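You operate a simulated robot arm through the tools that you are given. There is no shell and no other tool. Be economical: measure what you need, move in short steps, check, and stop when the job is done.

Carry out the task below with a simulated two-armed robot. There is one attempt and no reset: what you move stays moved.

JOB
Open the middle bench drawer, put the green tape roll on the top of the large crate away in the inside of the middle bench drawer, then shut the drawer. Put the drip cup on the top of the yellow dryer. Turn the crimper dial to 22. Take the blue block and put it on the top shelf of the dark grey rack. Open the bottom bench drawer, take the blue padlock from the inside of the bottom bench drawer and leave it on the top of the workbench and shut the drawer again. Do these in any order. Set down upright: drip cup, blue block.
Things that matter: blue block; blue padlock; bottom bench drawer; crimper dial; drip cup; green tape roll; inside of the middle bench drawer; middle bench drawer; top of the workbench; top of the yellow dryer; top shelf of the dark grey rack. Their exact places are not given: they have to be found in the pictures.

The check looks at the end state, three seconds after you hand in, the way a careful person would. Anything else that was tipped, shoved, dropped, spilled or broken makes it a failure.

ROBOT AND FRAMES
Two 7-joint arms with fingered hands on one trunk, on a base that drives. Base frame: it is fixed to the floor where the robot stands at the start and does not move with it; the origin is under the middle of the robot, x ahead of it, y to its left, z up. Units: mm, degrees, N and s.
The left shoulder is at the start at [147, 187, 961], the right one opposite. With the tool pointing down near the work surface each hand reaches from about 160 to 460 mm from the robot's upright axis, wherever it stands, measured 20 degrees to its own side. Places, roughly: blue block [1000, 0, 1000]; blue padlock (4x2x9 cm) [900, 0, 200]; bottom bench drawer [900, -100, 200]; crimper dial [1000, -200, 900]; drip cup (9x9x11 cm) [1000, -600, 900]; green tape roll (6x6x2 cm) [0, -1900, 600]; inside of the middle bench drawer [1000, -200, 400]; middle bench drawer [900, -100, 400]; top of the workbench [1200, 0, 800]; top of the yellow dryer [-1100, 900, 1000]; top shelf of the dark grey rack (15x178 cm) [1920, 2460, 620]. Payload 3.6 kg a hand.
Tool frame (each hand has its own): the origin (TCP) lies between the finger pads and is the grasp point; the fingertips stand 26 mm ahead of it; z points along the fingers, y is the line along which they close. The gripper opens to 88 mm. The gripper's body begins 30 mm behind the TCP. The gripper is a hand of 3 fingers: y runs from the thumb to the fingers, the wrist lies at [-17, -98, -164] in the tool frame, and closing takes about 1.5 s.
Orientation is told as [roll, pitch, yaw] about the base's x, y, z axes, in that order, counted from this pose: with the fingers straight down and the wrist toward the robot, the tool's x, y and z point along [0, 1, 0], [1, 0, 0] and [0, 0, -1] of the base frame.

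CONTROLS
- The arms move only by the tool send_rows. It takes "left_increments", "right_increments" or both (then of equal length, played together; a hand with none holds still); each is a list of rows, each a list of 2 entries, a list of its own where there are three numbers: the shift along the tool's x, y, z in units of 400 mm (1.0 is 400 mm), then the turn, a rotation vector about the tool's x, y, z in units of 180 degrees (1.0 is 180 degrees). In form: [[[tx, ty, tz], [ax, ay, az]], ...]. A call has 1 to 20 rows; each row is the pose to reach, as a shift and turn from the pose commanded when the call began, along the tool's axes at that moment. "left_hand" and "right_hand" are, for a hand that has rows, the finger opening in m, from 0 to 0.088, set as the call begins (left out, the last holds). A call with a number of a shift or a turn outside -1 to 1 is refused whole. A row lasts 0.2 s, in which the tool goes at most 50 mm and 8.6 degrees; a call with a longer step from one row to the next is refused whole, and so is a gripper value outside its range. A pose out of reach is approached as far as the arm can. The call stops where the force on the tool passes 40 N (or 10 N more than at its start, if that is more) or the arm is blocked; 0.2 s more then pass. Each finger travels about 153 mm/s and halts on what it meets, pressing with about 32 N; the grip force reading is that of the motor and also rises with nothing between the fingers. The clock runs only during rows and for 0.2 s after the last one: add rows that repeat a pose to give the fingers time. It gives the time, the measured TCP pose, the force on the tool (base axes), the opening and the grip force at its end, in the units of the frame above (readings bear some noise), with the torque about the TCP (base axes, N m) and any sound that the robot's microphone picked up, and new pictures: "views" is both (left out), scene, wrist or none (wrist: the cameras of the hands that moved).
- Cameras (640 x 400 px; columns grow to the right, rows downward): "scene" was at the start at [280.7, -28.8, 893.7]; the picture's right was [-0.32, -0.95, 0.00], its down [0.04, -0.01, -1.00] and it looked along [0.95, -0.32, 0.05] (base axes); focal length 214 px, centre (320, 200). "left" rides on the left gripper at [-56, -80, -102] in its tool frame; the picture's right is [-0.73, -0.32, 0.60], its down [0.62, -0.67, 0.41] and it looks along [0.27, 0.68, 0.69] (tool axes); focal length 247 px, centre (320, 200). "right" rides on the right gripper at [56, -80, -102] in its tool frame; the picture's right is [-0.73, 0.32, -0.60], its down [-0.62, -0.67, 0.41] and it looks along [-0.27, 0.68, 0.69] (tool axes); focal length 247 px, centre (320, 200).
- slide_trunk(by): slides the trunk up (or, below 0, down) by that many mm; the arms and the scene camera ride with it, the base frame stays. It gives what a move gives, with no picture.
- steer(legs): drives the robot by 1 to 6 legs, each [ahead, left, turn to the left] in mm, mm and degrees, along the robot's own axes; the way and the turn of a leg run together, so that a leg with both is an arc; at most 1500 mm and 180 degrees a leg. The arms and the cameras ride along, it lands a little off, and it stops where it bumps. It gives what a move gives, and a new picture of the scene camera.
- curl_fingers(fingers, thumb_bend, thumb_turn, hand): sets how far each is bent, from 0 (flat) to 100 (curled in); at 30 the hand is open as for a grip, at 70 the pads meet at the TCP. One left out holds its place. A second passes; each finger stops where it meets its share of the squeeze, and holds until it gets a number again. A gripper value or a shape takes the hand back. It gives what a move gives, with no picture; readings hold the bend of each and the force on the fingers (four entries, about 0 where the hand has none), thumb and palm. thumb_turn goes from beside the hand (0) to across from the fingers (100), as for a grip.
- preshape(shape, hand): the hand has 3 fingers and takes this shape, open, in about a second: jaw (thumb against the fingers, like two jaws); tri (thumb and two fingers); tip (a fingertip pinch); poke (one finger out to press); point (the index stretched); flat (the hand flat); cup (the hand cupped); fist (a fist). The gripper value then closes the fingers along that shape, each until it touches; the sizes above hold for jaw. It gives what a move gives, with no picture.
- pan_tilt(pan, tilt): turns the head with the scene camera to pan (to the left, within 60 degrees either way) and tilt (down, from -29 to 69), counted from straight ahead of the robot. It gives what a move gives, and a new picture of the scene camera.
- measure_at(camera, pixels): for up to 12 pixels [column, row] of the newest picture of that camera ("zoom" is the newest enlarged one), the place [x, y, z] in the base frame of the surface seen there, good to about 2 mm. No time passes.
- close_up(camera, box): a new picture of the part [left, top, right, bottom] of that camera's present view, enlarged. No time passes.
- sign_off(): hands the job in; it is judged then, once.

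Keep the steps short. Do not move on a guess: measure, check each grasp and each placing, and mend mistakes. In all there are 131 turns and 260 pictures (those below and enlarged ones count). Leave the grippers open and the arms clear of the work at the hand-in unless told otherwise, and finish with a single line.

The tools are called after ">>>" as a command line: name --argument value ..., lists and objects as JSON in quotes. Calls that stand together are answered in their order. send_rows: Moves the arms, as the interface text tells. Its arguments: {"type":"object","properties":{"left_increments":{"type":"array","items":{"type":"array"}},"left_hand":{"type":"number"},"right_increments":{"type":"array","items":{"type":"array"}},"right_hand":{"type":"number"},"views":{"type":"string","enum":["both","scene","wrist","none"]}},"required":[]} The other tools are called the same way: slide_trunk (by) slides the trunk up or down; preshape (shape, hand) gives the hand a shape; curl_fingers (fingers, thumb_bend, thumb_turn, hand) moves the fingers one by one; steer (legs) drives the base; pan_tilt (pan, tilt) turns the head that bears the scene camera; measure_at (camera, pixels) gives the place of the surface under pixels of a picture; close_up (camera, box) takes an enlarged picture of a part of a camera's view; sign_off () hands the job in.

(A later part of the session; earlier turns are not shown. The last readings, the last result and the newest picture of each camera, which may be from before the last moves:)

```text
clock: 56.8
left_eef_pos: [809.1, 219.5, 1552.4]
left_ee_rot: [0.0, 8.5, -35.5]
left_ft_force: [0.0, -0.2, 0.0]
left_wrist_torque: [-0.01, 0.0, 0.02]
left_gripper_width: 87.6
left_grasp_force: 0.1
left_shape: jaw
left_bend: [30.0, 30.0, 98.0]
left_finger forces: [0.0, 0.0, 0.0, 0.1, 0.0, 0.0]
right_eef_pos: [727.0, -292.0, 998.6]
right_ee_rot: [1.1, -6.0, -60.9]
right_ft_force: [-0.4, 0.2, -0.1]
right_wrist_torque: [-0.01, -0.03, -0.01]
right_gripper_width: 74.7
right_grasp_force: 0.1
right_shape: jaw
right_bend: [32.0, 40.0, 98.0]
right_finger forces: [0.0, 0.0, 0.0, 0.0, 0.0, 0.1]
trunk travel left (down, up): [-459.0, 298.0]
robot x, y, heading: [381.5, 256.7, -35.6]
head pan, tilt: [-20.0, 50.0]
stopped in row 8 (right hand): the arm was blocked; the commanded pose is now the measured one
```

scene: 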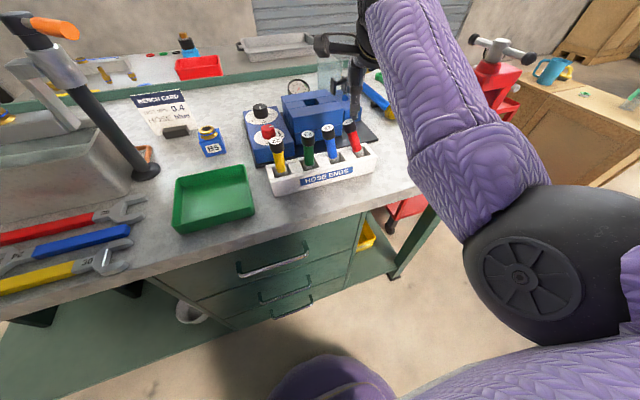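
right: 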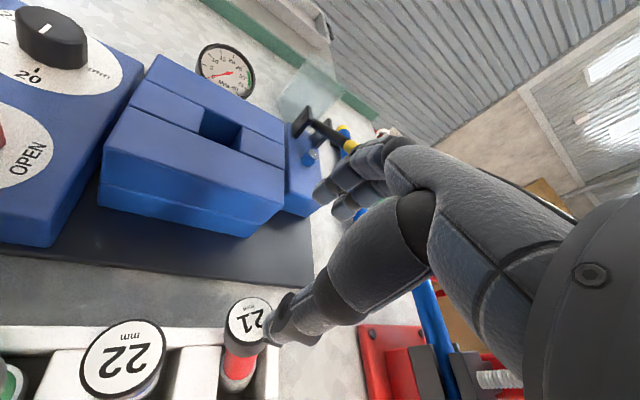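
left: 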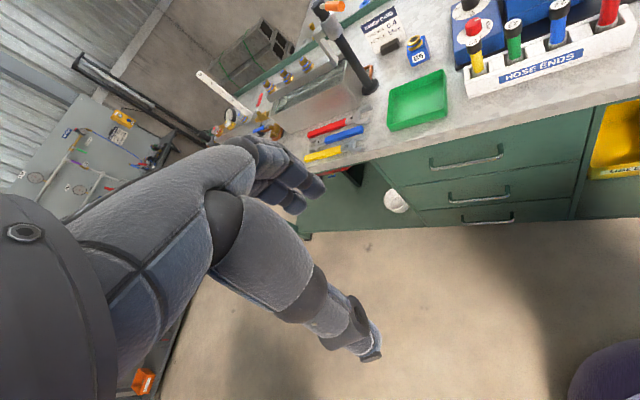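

Blocked again above it (joint limit with the shoulder so high). Raise the hand, lower the trunk 150 mm so the arm bends more favourably, and retry.

>>> send_rows --right_increments '[[[0.003, -0.015, -0.1], [0, 0, 0]], [[0.006, -0.03, -0.2], [0, 0, 0]], [[0.01, -0.045, -0.3], [0, 0.01, 0]], [[0.01, -0.063, -0.4], [0, 0.02, 0]], [[0.01, -0.063, -0.484], [0, 0.03, 0]]]' --views "none"

>>> slide_trunk --by -150

>>> close_up --camera "scene" --box '[0, 0, 640, 400]'

>>> close_up --camera "right" --box '[0, 0, 640, 400]'

```text
clock: 58.0
left_eef_pos: [810.3, 220.3, 1551.5]
left_ee_rot: [0.0, 8.4, -35.6]
left_ft_force: [0.7, 0.5, 0.3]
left_wrist_torque: [-0.03, 0.0, 0.02]
left_gripper_width: 87.8
left_grasp_force: 0.0
left_shape: jaw
left_bend: [30.0, 30.0, 98.0]
left_finger forces: [0.0, 0.0, 0.0, 0.0, 0.0, 0.0]
right_eef_pos: [701.5, -252.7, 1185.2]
right_ee_rot: [6.5, -5.8, -61.0]
right_ft_force: [-0.4, 0.4, 0.8]
right_wrist_torque: [-0.02, -0.04, 0.0]
right_gripper_width: 74.9
right_grasp_force: 0.0
right_shape: jaw
right_bend: [32.0, 40.0, 98.0]
right_finger forces: [0.0, 0.0, 0.0, 0.0, 0.0, 0.1]
trunk travel left (down, up): [-459.0, 298.0]
robot x, y, heading: [378.3, 256.7, -35.6]
head pan, tilt: [-20.0, 50.0]
```

```text
clock: 59.8
left_eef_pos: [809.2, 220.9, 1401.6]
left_ee_rot: [0.0, 8.4, -35.7]
left_ft_force: [-0.1, 0.7, 0.0]
left_wrist_torque: [0.0, -0.01, -0.01]
left_gripper_width: 87.5
left_grasp_force: 0.0
left_shape: jaw
left_bend: [30.0, 30.0, 98.0]
left_finger forces: [0.1, 0.1, 0.0, 0.0, 0.0, 0.0]
right_eef_pos: [702.6, -250.4, 1037.9]
right_ee_rot: [6.4, -6.0, -60.9]
right_ft_force: [0.2, -0.2, -0.1]
right_wrist_torque: [-0.04, -0.01, 0.04]
right_gripper_width: 74.6
right_grasp_force: 0.1
right_shape: jaw
right_bend: [32.0, 40.0, 98.0]
right_finger forces: [0.1, 0.1, 0.0, 0.0, 0.1, 0.0]
trunk travel left (down, up): [-309.0, 448.0]
robot x, y, heading: [382.6, 258.5, -35.8]
head pan, tilt: [-20.0, 50.0]
```

```text
1.00 times, centred on (320, 200) of scene (not enlarged: the box is as wide or as high as the picture)
```

zoom: 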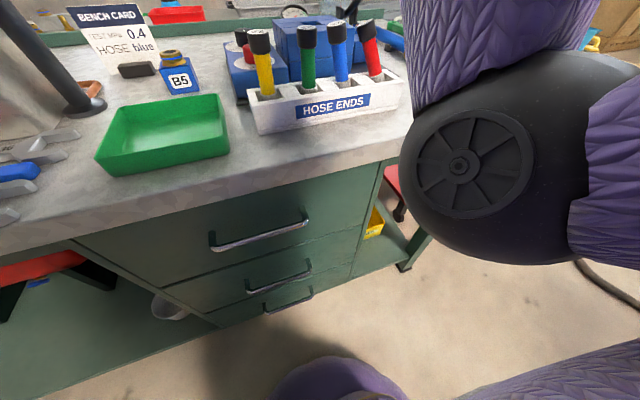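

```text
1.00 times, centred on (320, 200) of right (not enlarged: the box is as wide or as high as the picture)
```

zoom: 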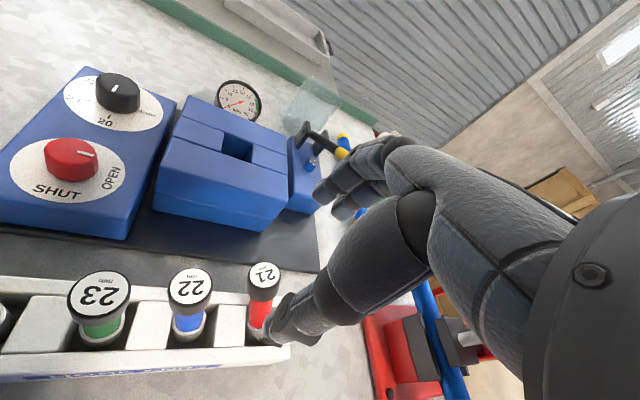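

Measure cap and elbow positions.

>>> measure_at --camera "zoom" --pixels '[[263, 273], [272, 268], [256, 280], [262, 300], [258, 315], [190, 283], [190, 318]]'

>>> close_up --camera "scene" --box '[230, 0, 430, 140]'

>>> measure_at --camera "zoom" --pixels '[[620, 400], [600, 430], [435, 75], [450, 150], [470, 220], [350, 150], [355, 240]]'

```text
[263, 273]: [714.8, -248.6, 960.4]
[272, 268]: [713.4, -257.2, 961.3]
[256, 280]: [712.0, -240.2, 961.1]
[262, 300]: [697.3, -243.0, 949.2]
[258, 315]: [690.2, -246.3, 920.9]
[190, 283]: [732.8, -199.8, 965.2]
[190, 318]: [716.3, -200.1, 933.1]
```

```text
2.86 times, centred on (330, 70) of scene
```

zoom: 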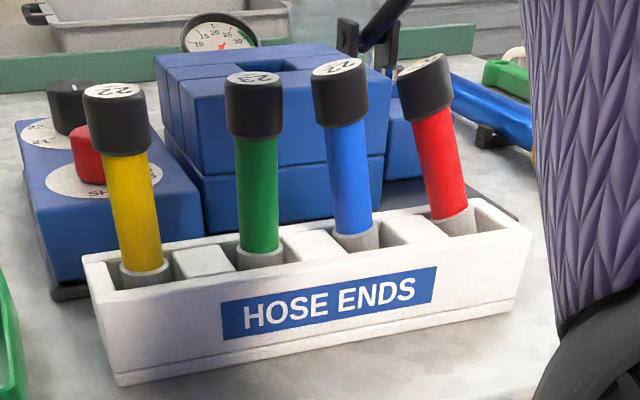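

```text
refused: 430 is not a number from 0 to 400
```

Descend onto the cap.

>>> send_rows --right_increments '[[[-0.003, -0.006, 0.08], [0, 0, 0]], [[-0.006, -0.012, 0.16], [0, 0, 0]], [[-0.0085, -0.0175, 0.2325], [0, 0, 0]], [[-0.0085, -0.0175, 0.2325], [0, 0, 0]]]' --views "both"

```text
clock: 60.6
left_eef_pos: [809.4, 219.2, 1403.4]
left_ee_rot: [-0.1, 8.5, -35.6]
left_ft_force: [-0.3, 0.9, -0.1]
left_wrist_torque: [-0.02, -0.01, -0.06]
left_gripper_width: 87.9
left_grasp_force: 0.0
left_shape: jaw
left_bend: [30.0, 30.0, 98.0]
left_finger forces: [0.0, 0.0, 0.0, 0.1, 0.0, 0.0]
right_eef_pos: [725.8, -277.4, 1030.2]
right_ee_rot: [9.8, -14.9, -62.9]
right_ft_force: [-0.5, 0.2, 0.3]
right_wrist_torque: [0.0, 0.02, 0.04]
right_gripper_width: 74.8
right_grasp_force: 0.1
right_shape: jaw
right_bend: [32.0, 40.0, 98.0]
right_finger forces: [0.1, 0.0, 0.0, 0.0, 0.0, 0.1]
trunk travel left (down, up): [-309.0, 448.0]
robot x, y, heading: [380.5, 256.6, -35.7]
head pan, tilt: [-20.0, 50.0]
stopped in row 4 (right hand): the arm was blocked; the commanded pose is now the measured one
```

scene: 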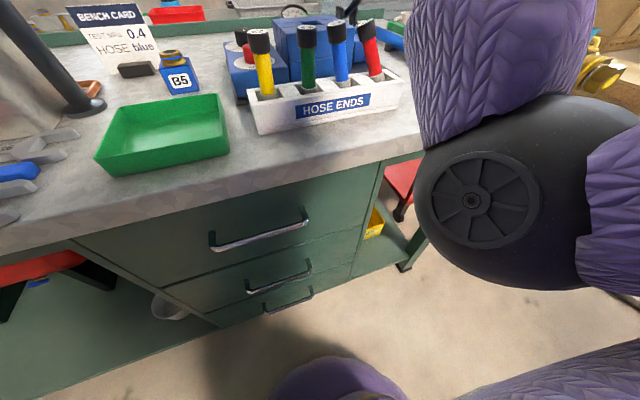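
right: 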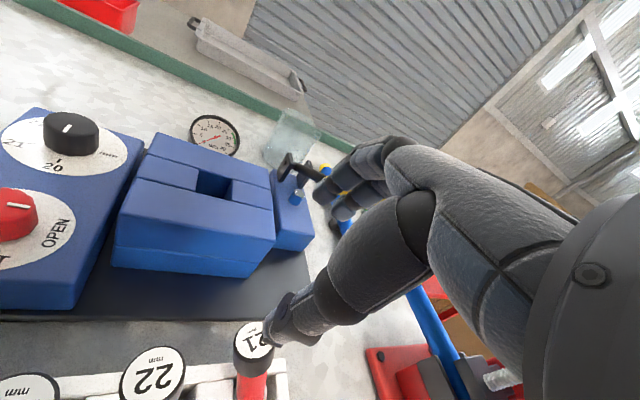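

Measure where the elbow is, to understand the arm's posture.

>>> measure_at --camera "scene" --pixels '[[475, 200], [440, 250], [500, 280], [560, 110], [500, 130], [450, 100], [500, 30], [620, 220]]'

>>> pan_tilt --pan -45 --tilt 20

```text
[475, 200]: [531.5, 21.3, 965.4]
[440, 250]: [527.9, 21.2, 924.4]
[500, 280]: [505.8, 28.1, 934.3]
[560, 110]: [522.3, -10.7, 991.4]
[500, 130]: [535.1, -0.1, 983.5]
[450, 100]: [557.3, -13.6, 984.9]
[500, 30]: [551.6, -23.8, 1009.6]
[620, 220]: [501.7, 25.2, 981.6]
```

```text
clock: 61.6
left_eef_pos: [809.3, 219.6, 1401.8]
left_ee_rot: [0.0, 8.5, -35.6]
left_ft_force: [-0.1, 0.0, -0.1]
left_wrist_torque: [-0.02, 0.01, -0.02]
left_gripper_width: 87.7
left_grasp_force: 0.1
left_shape: jaw
left_bend: [30.0, 30.0, 98.0]
left_finger forces: [0.1, 0.0, 0.0, 0.0, 0.0, 0.1]
right_eef_pos: [726.7, -278.0, 1029.6]
right_ee_rot: [9.6, -15.0, -62.8]
right_ft_force: [0.1, -1.0, -0.2]
right_wrist_torque: [0.01, -0.02, -0.01]
right_gripper_width: 74.7
right_grasp_force: 0.0
right_shape: jaw
right_bend: [32.0, 40.0, 98.0]
right_finger forces: [0.1, 0.1, 0.0, 0.0, 0.1, 0.0]
trunk travel left (down, up): [-309.0, 448.0]
robot x, y, heading: [383.6, 257.0, -35.7]
head pan, tilt: [-45.0, 20.0]
```

scene: 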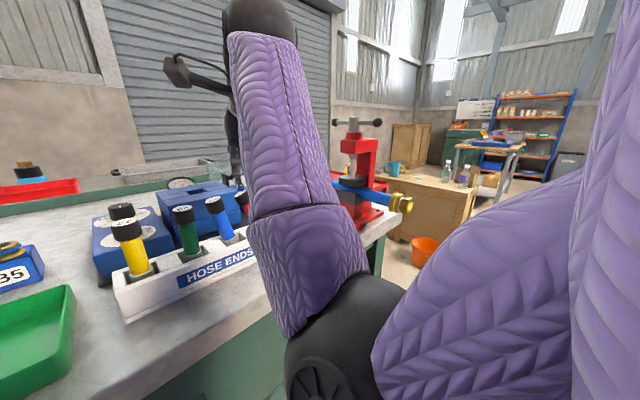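

Clear: the elbow hangs low and the forearm points up, so the wrist is over-bent. Raising the trunk 280 mm will straighten that.

>>> slide_trunk --by 280

>>> pan_tilt --pan -20 --tilt 55

```text
clock: 64.4
left_eef_pos: [809.7, 219.5, 1681.6]
left_ee_rot: [0.0, 8.4, -35.5]
left_ft_force: [0.5, 0.4, 1.5]
left_wrist_torque: [0.03, 0.0, -0.01]
left_gripper_width: 87.6
left_grasp_force: 0.0
left_shape: jaw
left_bend: [30.0, 30.0, 98.0]
left_finger forces: [0.0, 0.0, 0.0, 0.0, 0.0, 0.0]
right_eef_pos: [727.7, -276.3, 1307.4]
right_ee_rot: [9.7, -14.7, -62.8]
right_ft_force: [-0.9, -0.5, 0.7]
right_wrist_torque: [0.01, 0.04, 0.03]
right_gripper_width: 74.7
right_grasp_force: 0.0
right_shape: jaw
right_bend: [32.0, 40.0, 98.0]
right_finger forces: [0.1, 0.0, 0.1, 0.1, 0.0, 0.0]
trunk travel left (down, up): [-589.0, 168.0]
robot x, y, heading: [377.3, 254.6, -35.8]
head pan, tilt: [-45.0, 20.0]
```

```text
clock: 65.4
left_eef_pos: [810.9, 218.5, 1681.6]
left_ee_rot: [0.0, 8.4, -35.6]
left_ft_force: [0.1, 0.3, -0.1]
left_wrist_torque: [-0.04, -0.03, 0.0]
left_gripper_width: 88.0
left_grasp_force: 0.1
left_shape: jaw
left_bend: [30.0, 30.0, 98.0]
left_finger forces: [0.0, 0.0, 0.0, 0.0, 0.0, 0.1]
right_eef_pos: [727.3, -276.3, 1309.4]
right_ee_rot: [9.8, -14.6, -62.9]
right_ft_force: [0.0, 0.3, 0.8]
right_wrist_torque: [-0.02, -0.02, 0.03]
right_gripper_width: 75.2
right_grasp_force: 0.1
right_shape: jaw
right_bend: [32.0, 40.0, 98.0]
right_finger forces: [0.1, 0.0, 0.1, 0.0, 0.0, 0.0]
trunk travel left (down, up): [-589.0, 168.0]
robot x, y, heading: [379.4, 256.5, -35.6]
head pan, tilt: [-20.0, 55.0]
```

scene: 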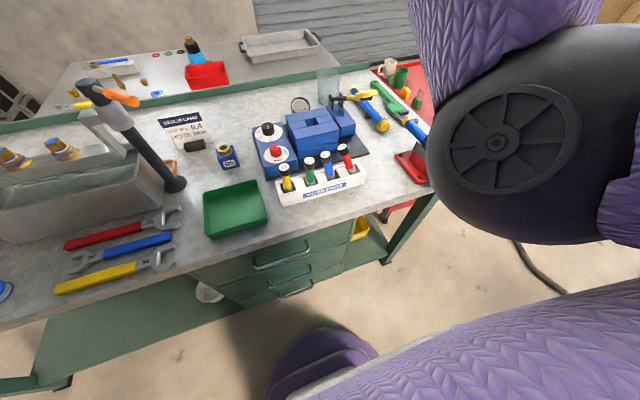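

Move the hand down to just above the red cap, vertical.

>>> send_rows --right_increments '[[[-0.018, -0.038, 0.1], [0.027, -0.018, 0.002]], [[-0.037, -0.076, 0.2], [0.054, -0.036, 0.005]], [[-0.055, -0.114, 0.3], [0.081, -0.0545, 0.007]], [[-0.073, -0.151, 0.4], [0.081, -0.0545, 0.007]], [[-0.092, -0.189, 0.5], [0.081, -0.0545, 0.007]], [[-0.11, -0.227, 0.6], [0.081, -0.0545, 0.007]], [[-0.128, -0.265, 0.6925], [0.081, -0.0545, 0.007]], [[-0.128, -0.265, 0.6925], [0.081, -0.0545, 0.007]]]' --right_hand 0.075 --views "both"

```text
clock: 67.4
left_eef_pos: [808.9, 218.6, 1681.7]
left_ee_rot: [-0.1, 8.4, -35.5]
left_ft_force: [-0.4, 0.1, -0.8]
left_wrist_torque: [0.0, -0.01, -0.01]
left_gripper_width: 88.0
left_grasp_force: 0.1
left_shape: jaw
left_bend: [30.0, 30.0, 98.0]
left_finger forces: [0.0, 0.0, 0.0, 0.0, 0.1, 0.0]
right_eef_pos: [716.6, -288.2, 1049.2]
right_ee_rot: [0.4, -4.4, -64.3]
right_ft_force: [0.3, -0.1, 0.6]
right_wrist_torque: [0.0, 0.02, -0.03]
right_gripper_width: 74.6
right_grasp_force: 0.1
right_shape: jaw
right_bend: [32.0, 40.0, 98.0]
right_finger forces: [0.0, 0.1, 0.1, 0.0, 0.0, 0.0]
trunk travel left (down, up): [-589.0, 168.0]
robot x, y, heading: [381.7, 255.7, -35.7]
head pan, tilt: [-20.0, 55.0]
stopped in row 8 (right hand): the arm was blocked; the commanded pose is now the measured one
```

scene: 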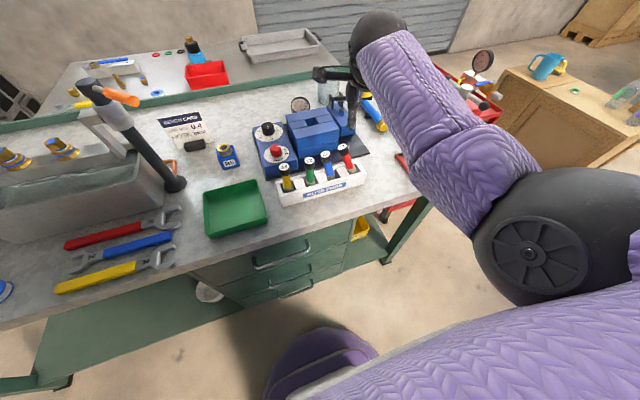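
right: 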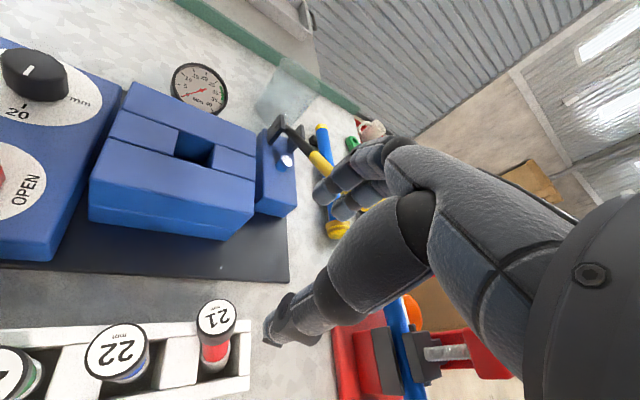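

Blocked again, drifting right: the −27° hand yaw seems the issue. Turn the hand to neutral yaw and retry.

>>> send_rows --right_increments '[[[0.03, -0.03, -0.1], [0.008, 0, -0.04]], [[0.06, -0.06, -0.1], [0.016, 0, -0.08]], [[0.07, -0.08, -0.1], [0.024, 0, -0.12]], [[0.07, -0.095, -0.1], [0.024, 0, -0.157]], [[0.07, -0.095, -0.05], [0.024, 0, -0.157]], [[0.07, -0.095, 0.0], [0.024, 0, -0.157]], [[0.07, -0.095, 0.05], [0.024, 0, -0.157]], [[0.07, -0.095, 0.1], [0.024, 0, -0.157]]]' --views "wrist"

```text
clock: 69.2
left_eef_pos: [810.2, 219.3, 1682.0]
left_ee_rot: [0.0, 8.5, -35.6]
left_ft_force: [-0.1, 0.4, 0.1]
left_wrist_torque: [0.01, 0.03, 0.01]
left_gripper_width: 88.0
left_grasp_force: 0.0
left_shape: jaw
left_bend: [30.0, 30.0, 98.0]
left_finger forces: [0.0, 0.1, 0.0, 0.0, 0.0, 0.1]
right_eef_pos: [728.6, -240.0, 1004.0]
right_ee_rot: [-0.4, 0.2, -35.9]
right_ft_force: [-0.7, 1.6, 0.3]
right_wrist_torque: [0.0, 0.0, 0.01]
right_gripper_width: 74.8
right_grasp_force: 0.1
right_shape: jaw
right_bend: [32.0, 40.0, 98.0]
right_finger forces: [0.0, 0.0, 0.1, 0.1, 0.0, 0.0]
trunk travel left (down, up): [-589.0, 168.0]
robot x, y, heading: [380.6, 257.1, -35.8]
head pan, tilt: [-20.0, 55.0]
```

right: 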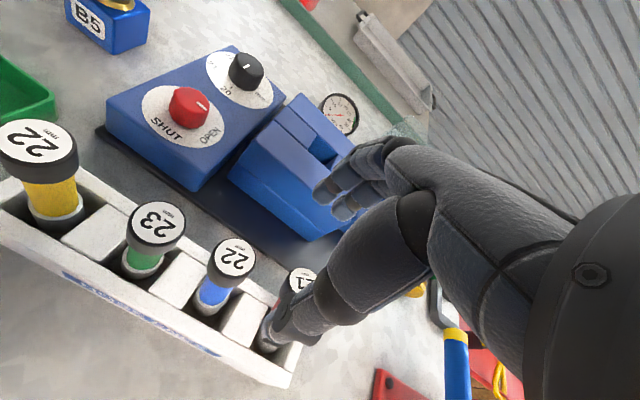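

Neutral yaw works. Align over the cap, descend, and close.

>>> send_rows --right_increments '[[[-0.0465, -0.024, 0], [0, 0, 0]], [[-0.0465, -0.024, 0.06], [0, 0, 0]], [[-0.0465, -0.024, 0.12], [0, 0, 0]], [[-0.0465, -0.024, 0.145], [0, 0, 0]], [[-0.0465, -0.024, 0.145], [0, 0, 0]]]' --views "wrist"

>>> close_up --camera "scene" --box '[270, 100, 400, 210]'

```text
clock: 70.4
left_eef_pos: [809.8, 219.9, 1681.5]
left_ee_rot: [0.1, 8.5, -35.6]
left_ft_force: [0.4, -0.2, 0.8]
left_wrist_torque: [0.0, 0.02, 0.01]
left_gripper_width: 87.9
left_grasp_force: 0.0
left_shape: jaw
left_bend: [30.0, 30.0, 98.0]
left_finger forces: [0.1, 0.0, 0.0, 0.1, 0.1, 0.1]
right_eef_pos: [710.0, -249.4, 947.5]
right_ee_rot: [-0.5, 0.3, -35.9]
right_ft_force: [0.5, -0.2, 0.7]
right_wrist_torque: [-0.01, 0.0, 0.03]
right_gripper_width: 74.8
right_grasp_force: 0.1
right_shape: jaw
right_bend: [32.0, 40.0, 98.0]
right_finger forces: [0.0, 0.1, 0.0, 0.0, 0.0, 0.0]
trunk travel left (down, up): [-589.0, 168.0]
robot x, y, heading: [379.7, 254.8, -35.5]
head pan, tilt: [-20.0, 55.0]
```

right: 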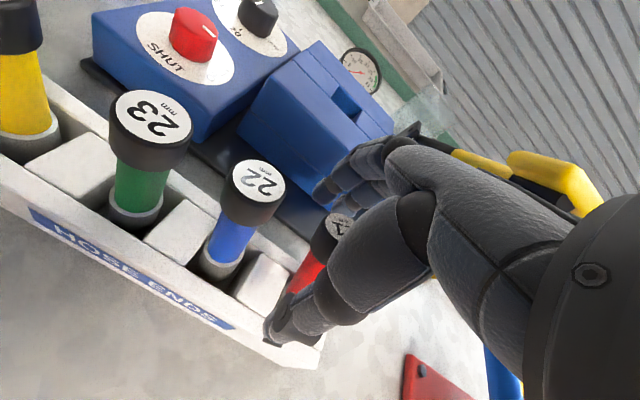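

```text
3.64 times, centred on (335, 155) of scene
```

zoom: 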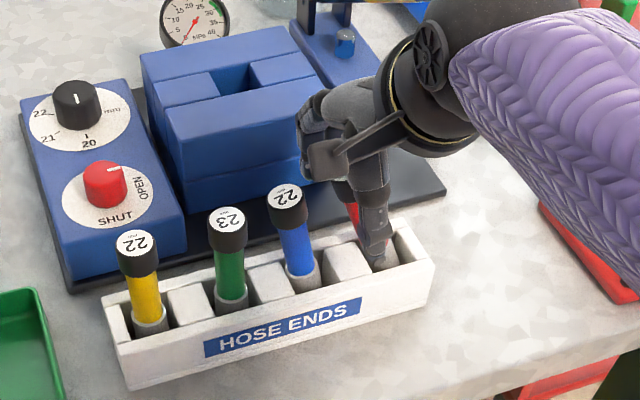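

Close on the cap.

>>> send_rows --right_increments '[[[0, 0, 0], [0, 0, 0]], [[0, 0, 0], [0, 0, 0]], [[0, 0, 0], [0, 0, 0]], [[0, 0, 0], [0, 0, 0]], [[0, 0, 0], [0, 0, 0]], [[0, 0, 0], [0, 0, 0]], [[0, 0, 0], [0, 0, 0]]]' --right_hand 0.01 --views "wrist"

>>> close_up --camera "scene" --box '[270, 100, 400, 210]'

```text
clock: 72.0
left_eef_pos: [810.0, 219.7, 1682.3]
left_ee_rot: [0.0, 8.5, -35.7]
left_ft_force: [0.1, 0.6, -0.1]
left_wrist_torque: [0.01, -0.03, -0.02]
left_gripper_width: 87.9
left_grasp_force: 0.0
left_shape: jaw
left_bend: [30.0, 30.0, 98.0]
left_finger forces: [0.0, 0.0, 0.1, 0.0, 0.1, 0.0]
right_eef_pos: [709.4, -250.3, 949.4]
right_ee_rot: [-0.4, 0.3, -35.9]
right_ft_force: [-0.5, -0.4, -0.7]
right_wrist_torque: [0.0, -0.02, -0.05]
right_gripper_width: 11.1
right_grasp_force: 0.1
right_shape: jaw
right_bend: [61.0, 72.0, 100.0]
right_finger forces: [0.0, 2.2, 0.1, 0.1, 2.4, 0.0]
trunk travel left (down, up): [-589.0, 168.0]
robot x, y, heading: [375.6, 259.0, -35.5]
head pan, tilt: [-20.0, 55.0]
```

right: 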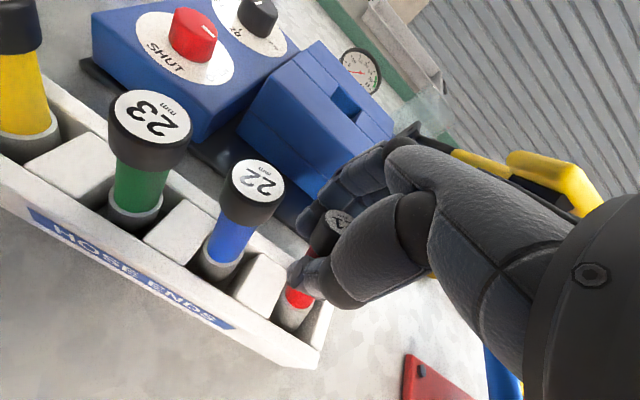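

```text
3.64 times, centred on (335, 155) of scene
```

zoom: 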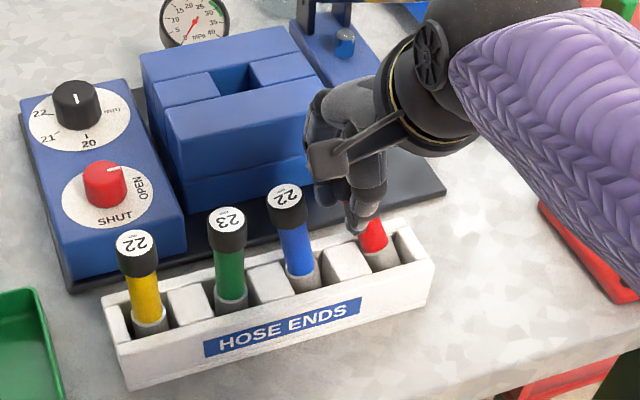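

Squeeze firmly, then lift 6 mm and tilt 10° to straighten.

>>> send_rows --right_increments '[[[0, 0, 0], [0, 0, 0]], [[0, 0, 0], [0, 0, 0]], [[0, 0, 0], [0, 0, 0]], [[0, 0, 0], [0, 0, 0]], [[0, 0, -0.015], [0, 0, 0]], [[-0.008, 0, -0.015], [0, 0.027, 0]], [[-0.016, 0, -0.015], [0, 0.054, 0]], [[-0.016, 0, -0.015], [0, 0.054, 0]]]' --right_hand 0.0 --views "wrist"

>>> close_up --camera "scene" --box '[270, 100, 400, 210]'

```text
clock: 73.8
left_eef_pos: [808.6, 217.4, 1682.0]
left_ee_rot: [0.0, 8.4, -35.6]
left_ft_force: [-0.1, -0.7, -0.4]
left_wrist_torque: [-0.02, 0.02, 0.0]
left_gripper_width: 87.7
left_grasp_force: 0.1
left_shape: jaw
left_bend: [30.0, 30.0, 98.0]
left_finger forces: [0.0, 0.1, 0.0, 0.0, 0.0, 0.0]
right_eef_pos: [706.5, -256.0, 953.4]
right_ee_rot: [9.4, 0.2, -36.0]
right_ft_force: [0.7, -5.3, 0.6]
right_wrist_torque: [-0.39, -0.07, 0.19]
right_gripper_width: 7.8
right_grasp_force: 32.3
right_shape: jaw
right_bend: [72.0, 74.0, 97.0]
right_finger forces: [1.9, 32.3, 0.0, 0.0, 26.0, 0.1]
trunk travel left (down, up): [-589.0, 168.0]
robot x, y, heading: [379.0, 258.7, -35.7]
head pan, tilt: [-20.0, 55.0]
```

right: 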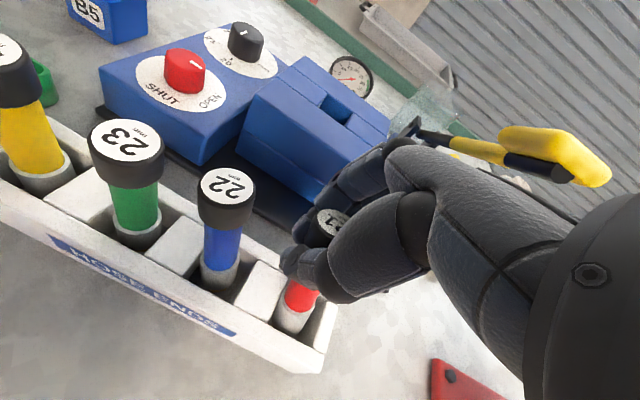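

```text
3.64 times, centred on (335, 155) of scene
```

zoom: 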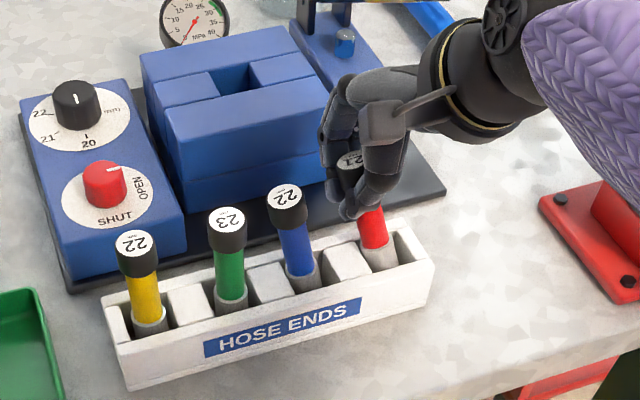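

It's now parallel to the blue one. Lower 6 mm and release gently.

>>> send_rows --right_increments '[[[0, 0, 0.01], [0, 0, 0]], [[0.002, 0, 0.018], [0, 0, 0]], [[0.002, 0, 0.018], [0, 0, 0]]]' --views "none"

>>> send_rows --right_increments '[[[0, 0, 0], [0, 0, 0]], [[0, 0, 0], [0, 0, 0]], [[0, 0, 0], [0, 0, 0]], [[0, 0, 0], [0, 0, 0]]]' --right_hand 0.05 --views "none"

>>> send_rows --right_increments '[[[0, 0, -0.05], [0, 0, 0]], [[0, 0, -0.1], [0, 0, 0]], [[0, 0, -0.2], [0, 0, 0]], [[0, 0, -0.3], [0, -0.027, 0]], [[0, 0, -0.4], [0, -0.054, 0]]]' --views "none"

>>> close_up --camera "scene" --box '[230, 90, 390, 210]'

>>> measure_at --camera "zoom" --pixels '[[440, 205], [385, 215], [470, 180], [370, 190]]'

```text
clock: 74.6
left_eef_pos: [808.6, 219.6, 1682.0]
left_ee_rot: [0.1, 8.4, -35.5]
left_ft_force: [-1.0, 0.0, 0.7]
left_wrist_torque: [-0.06, 0.0, 0.02]
left_gripper_width: 87.8
left_grasp_force: 0.0
left_shape: jaw
left_bend: [30.0, 30.0, 98.0]
left_finger forces: [0.0, 0.1, 0.0, 0.0, 0.0, 0.0]
right_eef_pos: [706.7, -255.3, 950.8]
right_ee_rot: [9.2, -0.4, -36.0]
right_ft_force: [0.6, -11.9, 20.1]
right_wrist_torque: [-0.45, 0.01, 0.28]
right_gripper_width: 8.5
right_grasp_force: 32.0
right_shape: jaw
right_bend: [72.0, 75.0, 97.0]
right_finger forces: [2.2, 37.3, 0.0, 0.1, 25.6, 0.0]
trunk travel left (down, up): [-589.0, 168.0]
robot x, y, heading: [381.5, 256.6, -36.1]
head pan, tilt: [-20.0, 55.0]
```

```text
clock: 75.6
left_eef_pos: [809.8, 219.7, 1682.9]
left_ee_rot: [0.0, 8.5, -35.6]
left_ft_force: [-0.4, 0.0, 0.5]
left_wrist_torque: [0.0, 0.02, 0.02]
left_gripper_width: 87.9
left_grasp_force: 0.1
left_shape: jaw
left_bend: [30.0, 30.0, 98.0]
left_finger forces: [0.0, 0.0, 0.0, 0.0, 0.0, 0.1]
right_eef_pos: [706.6, -253.3, 947.2]
right_ee_rot: [9.2, 0.2, -35.8]
right_ft_force: [0.3, 0.3, 0.1]
right_wrist_torque: [-0.01, 0.04, 0.01]
right_gripper_width: 49.6
right_grasp_force: 0.1
right_shape: jaw
right_bend: [40.0, 65.0, 100.0]
right_finger forces: [0.1, 0.1, 0.1, 0.0, 0.0, 0.0]
trunk travel left (down, up): [-589.0, 168.0]
robot x, y, heading: [377.7, 258.7, -35.6]
head pan, tilt: [-20.0, 55.0]
```

```text
clock: 76.8
left_eef_pos: [809.7, 220.4, 1682.3]
left_ee_rot: [0.1, 8.5, -35.5]
left_ft_force: [0.3, 0.3, 0.3]
left_wrist_torque: [-0.01, 0.0, 0.01]
left_gripper_width: 87.8
left_grasp_force: 0.1
left_shape: jaw
left_bend: [30.0, 30.0, 98.0]
left_finger forces: [0.0, 0.0, 0.1, 0.0, 0.0, 0.0]
right_eef_pos: [689.1, -274.4, 1104.6]
right_ee_rot: [-0.5, 0.3, -36.0]
right_ft_force: [0.8, 0.5, 0.5]
right_wrist_torque: [-0.02, 0.03, 0.01]
right_gripper_width: 49.8
right_grasp_force: 0.1
right_shape: jaw
right_bend: [40.0, 64.0, 100.0]
right_finger forces: [0.0, 0.1, 0.0, 0.0, 0.0, 0.1]
trunk travel left (down, up): [-589.0, 168.0]
robot x, y, heading: [381.9, 252.6, -35.6]
head pan, tilt: [-20.0, 55.0]
```

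```text
3.33 times, centred on (310, 150) of scene
```

zoom: 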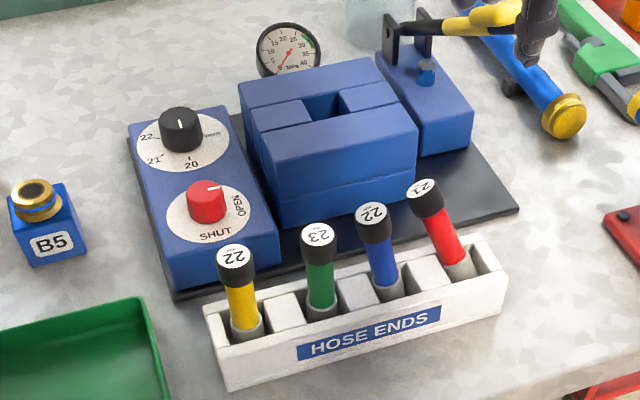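

```text
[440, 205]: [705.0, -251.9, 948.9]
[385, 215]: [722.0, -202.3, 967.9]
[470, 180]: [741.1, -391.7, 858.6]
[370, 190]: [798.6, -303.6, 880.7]
```

Still leaning ~13° left. Zoom into the slot to learn its extents.

>>> close_up --camera "scene" --box '[325, 140, 375, 185]'

>>> measure_at --camera "zoom" --pixels '[[240, 240], [300, 300], [330, 180], [380, 240], [450, 200], [420, 160], [140, 110], [150, 60], [230, 180], [260, 250], [285, 265], [200, 120]]'

```text
8.89 times, centred on (350, 162) of scene
```

zoom: 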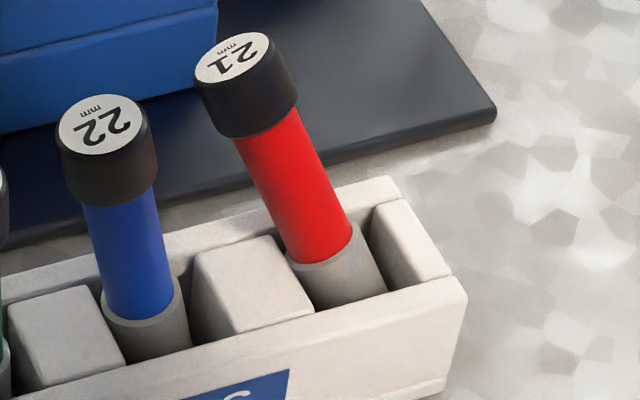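

```text
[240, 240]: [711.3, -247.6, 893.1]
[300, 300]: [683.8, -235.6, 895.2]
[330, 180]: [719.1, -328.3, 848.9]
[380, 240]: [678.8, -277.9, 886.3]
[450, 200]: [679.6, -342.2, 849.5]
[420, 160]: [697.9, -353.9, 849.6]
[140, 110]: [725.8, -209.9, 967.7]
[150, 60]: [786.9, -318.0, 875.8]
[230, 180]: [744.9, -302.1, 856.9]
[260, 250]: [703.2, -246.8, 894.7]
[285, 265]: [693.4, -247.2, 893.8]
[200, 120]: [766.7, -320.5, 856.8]
```

I regrip and this time over-correct to ~14°, placing down softly.

>>> send_rows --right_increments '[[[0.083, 0.0075, 0.04], [0, 0, 0]], [[0.083, 0.0075, 0.14], [0, 0, 0]], [[0.083, 0.0075, 0.24], [0, 0, 0]], [[0.083, 0.0075, 0.33], [0, 0, 0]], [[0.083, 0.0075, 0.3925], [0, 0, 0]], [[0.083, 0.0075, 0.3925], [0, 0, 0]]]' --right_hand 0.075 --views "none"

>>> send_rows --right_increments '[[[0, 0, 0], [0, 0, 0]], [[0, 0, 0], [0, 0, 0]], [[0, 0, 0], [0, 0, 0]], [[0, 0, 0], [0, 0, 0]], [[0, 0, 0], [0, 0, 0]], [[0, 0, 0], [0, 0, 0]], [[0, 0, -0.03], [0, 0, 0]], [[-0.02, 0, -0.03], [0, 0.04, 0]], [[-0.045, 0, -0.03], [0, 0.085, 0]], [[-0.045, 0, -0.03], [0, 0.085, 0]]]' --right_hand 0.0 --views "wrist"

>>> close_up --camera "scene" --box '[280, 110, 380, 190]'

```text
clock: 78.2
left_eef_pos: [808.9, 218.4, 1682.5]
left_ee_rot: [0.0, 8.5, -35.5]
left_ft_force: [0.7, -1.1, -0.2]
left_wrist_torque: [-0.01, -0.01, -0.02]
left_gripper_width: 87.8
left_grasp_force: 0.0
left_shape: jaw
left_bend: [30.0, 30.0, 98.0]
left_finger forces: [0.1, 0.0, 0.0, 0.1, 0.0, 0.1]
right_eef_pos: [713.5, -251.5, 946.5]
right_ee_rot: [-0.4, 0.2, -36.0]
right_ft_force: [-0.6, -0.2, 0.2]
right_wrist_torque: [-0.01, -0.04, 0.01]
right_gripper_width: 75.0
right_grasp_force: 0.1
right_shape: jaw
right_bend: [32.0, 40.0, 98.0]
right_finger forces: [0.0, 0.0, 0.1, 0.1, 0.0, 0.0]
trunk travel left (down, up): [-589.0, 168.0]
robot x, y, heading: [381.2, 255.4, -35.8]
head pan, tilt: [-20.0, 55.0]
```

```text
clock: 80.4
left_eef_pos: [809.6, 220.1, 1681.5]
left_ee_rot: [0.0, 8.5, -35.6]
left_ft_force: [-0.2, 0.3, -0.1]
left_wrist_torque: [-0.01, -0.02, 0.01]
left_gripper_width: 87.8
left_grasp_force: 0.2
left_shape: jaw
left_bend: [30.0, 30.0, 98.0]
left_finger forces: [0.0, 0.0, 0.1, 0.0, 0.0, 0.0]
right_eef_pos: [703.5, -265.5, 962.0]
right_ee_rot: [14.9, 0.3, -35.9]
right_ft_force: [1.5, -3.3, 1.3]
right_wrist_torque: [-0.29, -0.11, 0.11]
right_gripper_width: 8.8
right_grasp_force: 32.4
right_shape: jaw
right_bend: [71.0, 75.0, 97.0]
right_finger forces: [2.8, 29.2, 0.1, 0.0, 22.2, 0.0]
trunk travel left (down, up): [-589.0, 168.0]
robot x, y, heading: [381.7, 254.9, -35.7]
head pan, tilt: [-20.0, 55.0]
```

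right: 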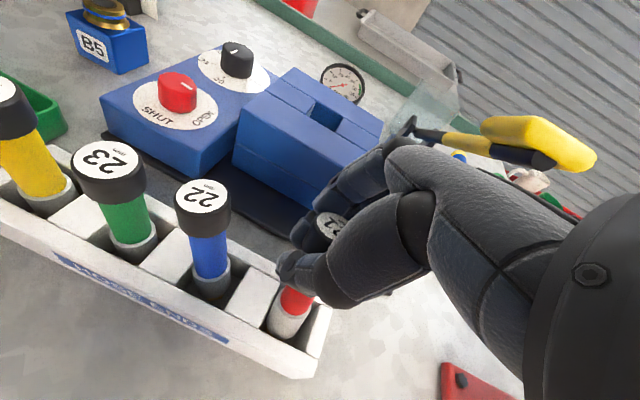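

```text
5.00 times, centred on (330, 150) of scene
```

zoom: 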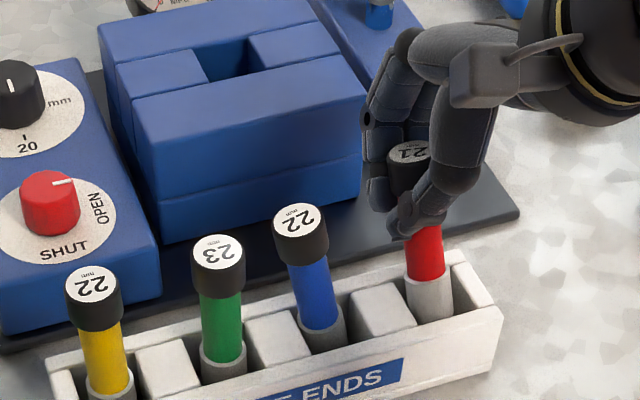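

Nearly vertical (slightly right). Lower gently and release.

>>> send_rows --right_increments '[[[-0.003, 0, 0.01], [0, -0.006, 0]], [[-0.005, 0, 0.018], [0, -0.012, 0]], [[-0.006, 0, 0.023], [0, -0.012, 0]], [[-0.007, 0, 0.027], [0, -0.012, 0]], [[-0.007, 0, 0.027], [0, -0.012, 0]]]' --views "none"

>>> close_up --camera "scene" --box '[280, 110, 380, 190]'

```text
clock: 81.6
left_eef_pos: [809.6, 219.6, 1683.5]
left_ee_rot: [-0.1, 8.5, -35.6]
left_ft_force: [0.3, 0.4, -0.1]
left_wrist_torque: [-0.01, -0.03, 0.01]
left_gripper_width: 87.7
left_grasp_force: 0.0
left_shape: jaw
left_bend: [30.0, 30.0, 98.0]
left_finger forces: [0.0, 0.0, 0.0, 0.1, 0.0, 0.0]
right_eef_pos: [703.1, -265.8, 948.5]
right_ee_rot: [12.6, 0.1, -36.0]
right_ft_force: [3.1, -6.9, 9.1]
right_wrist_torque: [-0.39, -0.1, 0.12]
right_gripper_width: 9.7
right_grasp_force: 32.1
right_shape: jaw
right_bend: [71.0, 76.0, 96.0]
right_finger forces: [2.0, 34.2, 0.0, 0.0, 23.7, 0.1]
trunk travel left (down, up): [-589.0, 168.0]
robot x, y, heading: [382.2, 257.0, -35.5]
head pan, tilt: [-20.0, 55.0]
```

```text
5.00 times, centred on (330, 150) of scene
```

zoom: 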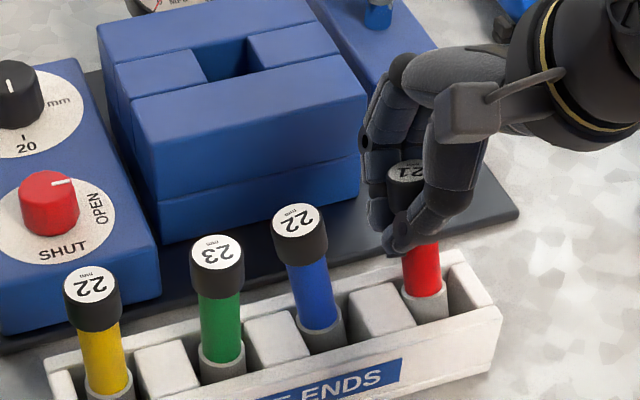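

Seated and upright. Open slowly in small steps and retreat.

>>> send_rows --right_increments '[[[0, 0, 0], [0, 0, 0]], [[0, 0, 0], [0, 0, 0]]]' --right_hand 0.022 --views "none"

>>> send_rows --right_increments '[[[0, 0, 0], [0, 0, 0]], [[0, 0, 0], [0, 0, 0]], [[0, 0, 0], [0, 0, 0]], [[0, 0, -0.05], [0, 0, 0]], [[0, 0, -0.15], [0, 0, 0]], [[0, 0, -0.25], [0, 0, 0]], [[0, 0, -0.35], [0, -0.035, 0]], [[0, 0, -0.45], [0, -0.07, 0]]]' --right_hand 0.07 --views "none"

>>> close_up --camera "scene" --box '[230, 90, 390, 210]'

```text
clock: 82.2
left_eef_pos: [810.7, 220.4, 1681.6]
left_ee_rot: [0.1, 8.5, -35.6]
left_ft_force: [0.5, -0.3, -0.3]
left_wrist_torque: [0.01, 0.05, 0.0]
left_gripper_width: 87.8
left_grasp_force: 0.1
left_shape: jaw
left_bend: [30.0, 30.0, 98.0]
left_finger forces: [0.0, 0.1, 0.1, 0.0, 0.0, 0.0]
right_eef_pos: [701.6, -262.3, 945.3]
right_ee_rot: [12.8, 0.6, -35.9]
right_ft_force: [-0.1, 0.2, -0.2]
right_wrist_torque: [-0.01, 0.0, -0.05]
right_gripper_width: 21.8
right_grasp_force: 0.0
right_shape: jaw
right_bend: [55.0, 74.0, 100.0]
right_finger forces: [0.0, 0.0, 0.0, 0.0, 0.0, 0.1]
trunk travel left (down, up): [-589.0, 168.0]
robot x, y, heading: [381.0, 254.0, -35.9]
head pan, tilt: [-20.0, 55.0]
```

```text
clock: 84.0
left_eef_pos: [809.6, 219.8, 1681.8]
left_ee_rot: [0.0, 8.5, -35.6]
left_ft_force: [0.3, -0.1, -0.2]
left_wrist_torque: [-0.01, 0.01, 0.02]
left_gripper_width: 87.8
left_grasp_force: 0.0
left_shape: jaw
left_bend: [30.0, 30.0, 98.0]
left_finger forces: [0.0, 0.0, 0.0, 0.0, 0.0, 0.0]
right_eef_pos: [677.4, -296.7, 1124.7]
right_ee_rot: [0.1, 0.2, -36.1]
right_ft_force: [-0.5, 0.4, 0.1]
right_wrist_torque: [0.0, -0.02, 0.01]
right_gripper_width: 69.9
right_grasp_force: 0.0
right_shape: jaw
right_bend: [33.0, 47.0, 99.0]
right_finger forces: [0.0, 0.1, 0.0, 0.0, 0.0, 0.1]
trunk travel left (down, up): [-589.0, 168.0]
robot x, y, heading: [380.2, 257.7, -35.8]
head pan, tilt: [-20.0, 55.0]
```

```text
3.33 times, centred on (310, 150) of scene
```

zoom: 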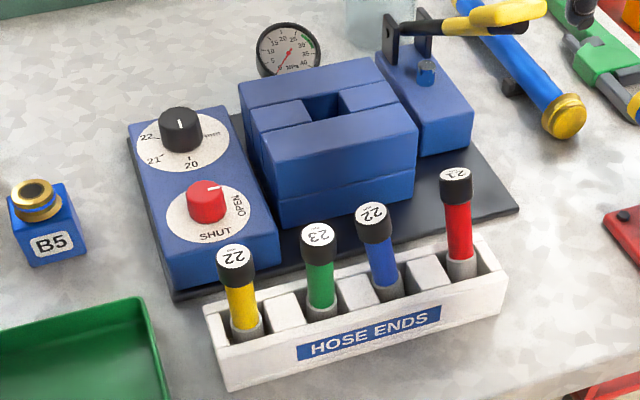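

The red hose end now stands in its slot like the others. On to the dial: drive closer with the trunk kept high.

>>> steer --legs '[[164, 87, 0]]'

>>> close_up --camera "scene" --box '[270, 60, 430, 180]'

```text
clock: 85.5
left_eef_pos: [995.3, 187.7, 1681.6]
left_ee_rot: [0.0, 8.5, -36.0]
left_ft_force: [-0.8, -0.6, -0.2]
left_wrist_torque: [0.02, -0.03, -0.05]
left_gripper_width: 88.0
left_grasp_force: 0.1
left_shape: jaw
left_bend: [30.0, 30.0, 98.0]
left_finger forces: [0.1, 0.0, 0.0, 0.1, 0.1, 0.1]
right_eef_pos: [861.4, -327.3, 1122.9]
right_ee_rot: [0.0, 0.4, -36.4]
right_ft_force: [-0.2, -0.6, 0.7]
right_wrist_torque: [0.02, 0.01, -0.01]
right_gripper_width: 69.7
right_grasp_force: 0.1
right_shape: jaw
right_bend: [33.0, 47.0, 99.0]
right_finger forces: [0.0, 0.1, 0.0, 0.0, 0.0, 0.0]
trunk travel left (down, up): [-589.0, 168.0]
robot x, y, heading: [562.9, 227.5, -36.2]
head pan, tilt: [-20.0, 55.0]
```

scene: 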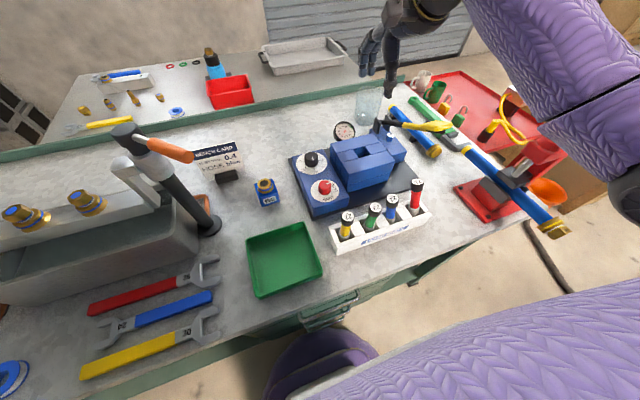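

```text
3.33 times, centred on (350, 120) of scene
```

zoom: 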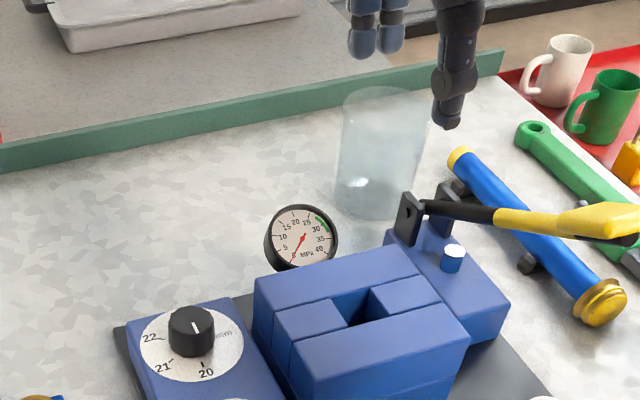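

Clear view of the drip cup (glass) too. Move the hand over the knob with yaw +55°.

>>> send_rows --right_increments '[[[0.05, 0.01, 0], [0, 0, -0.044]], [[0.1, 0.02, 0], [0, 0, -0.088]], [[0.15, 0.035, 0], [0, 0, -0.132]], [[0.2, 0.05, 0], [0, 0, -0.175]], [[0.25, 0.06, 0.02], [0, 0, -0.22]], [[0.29, 0.07, 0.08], [0, 0, -0.263]], [[0.3225, 0.076, 0.15], [0, 0, -0.3056]], [[0.3225, 0.076, 0.25], [0, 0, -0.3056]], [[0.3225, 0.076, 0.3], [0, 0, -0.3056]]]' --right_hand 0.07 --views "both"

```text
clock: 87.5
left_eef_pos: [995.8, 188.0, 1682.5]
left_ee_rot: [0.0, 8.5, -36.0]
left_ft_force: [-0.1, -0.8, -0.1]
left_wrist_torque: [-0.03, -0.03, 0.02]
left_gripper_width: 87.8
left_grasp_force: 0.1
left_shape: jaw
left_bend: [30.0, 30.0, 98.0]
left_finger forces: [0.0, 0.0, 0.0, 0.1, 0.1, 0.0]
right_eef_pos: [961.0, -240.2, 1002.8]
right_ee_rot: [0.2, 0.0, 18.8]
right_ft_force: [0.0, -0.4, 0.2]
right_wrist_torque: [-0.01, -0.01, 0.03]
right_gripper_width: 69.9
right_grasp_force: 0.1
right_shape: jaw
right_bend: [33.0, 47.0, 99.0]
right_finger forces: [0.0, 0.0, 0.0, 0.1, 0.0, 0.0]
trunk travel left (down, up): [-589.0, 168.0]
robot x, y, heading: [565.2, 226.3, -35.9]
head pan, tilt: [-20.0, 55.0]
```

scene: 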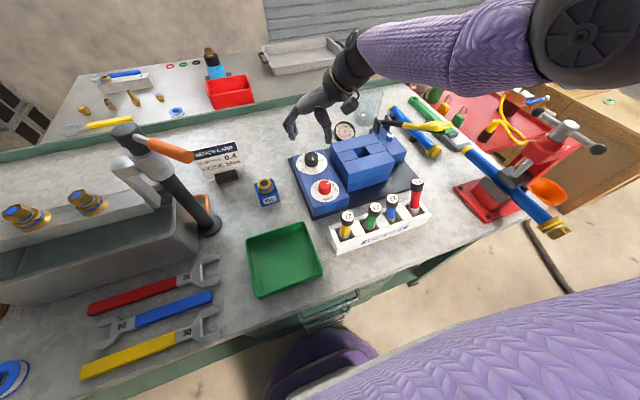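
right: 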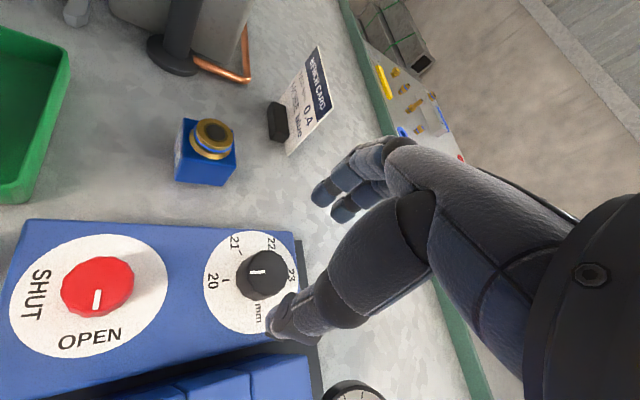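

Great. Zoom and measure the mark and ticks.

>>> close_up --camera "right" --box '[200, 225, 300, 335]'

>>> measure_at --camera "right" --pixels '[[252, 272], [264, 271], [227, 282], [240, 252], [268, 250], [262, 276]]'

```text
3.64 times, centred on (250, 280) of right
```

zoom: 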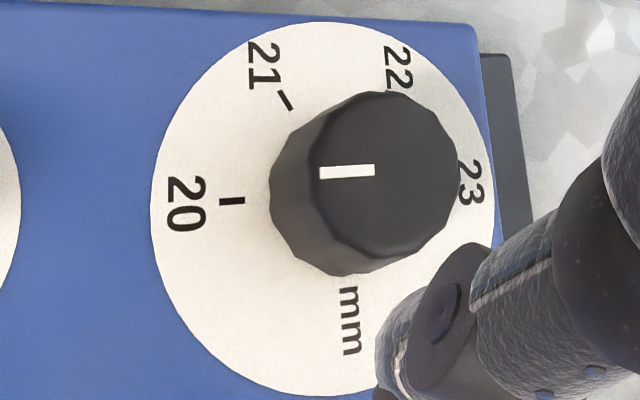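

```text
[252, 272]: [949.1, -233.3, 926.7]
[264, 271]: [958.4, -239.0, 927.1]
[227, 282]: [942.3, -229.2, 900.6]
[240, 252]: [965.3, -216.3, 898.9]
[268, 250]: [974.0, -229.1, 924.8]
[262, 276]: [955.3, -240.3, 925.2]
```

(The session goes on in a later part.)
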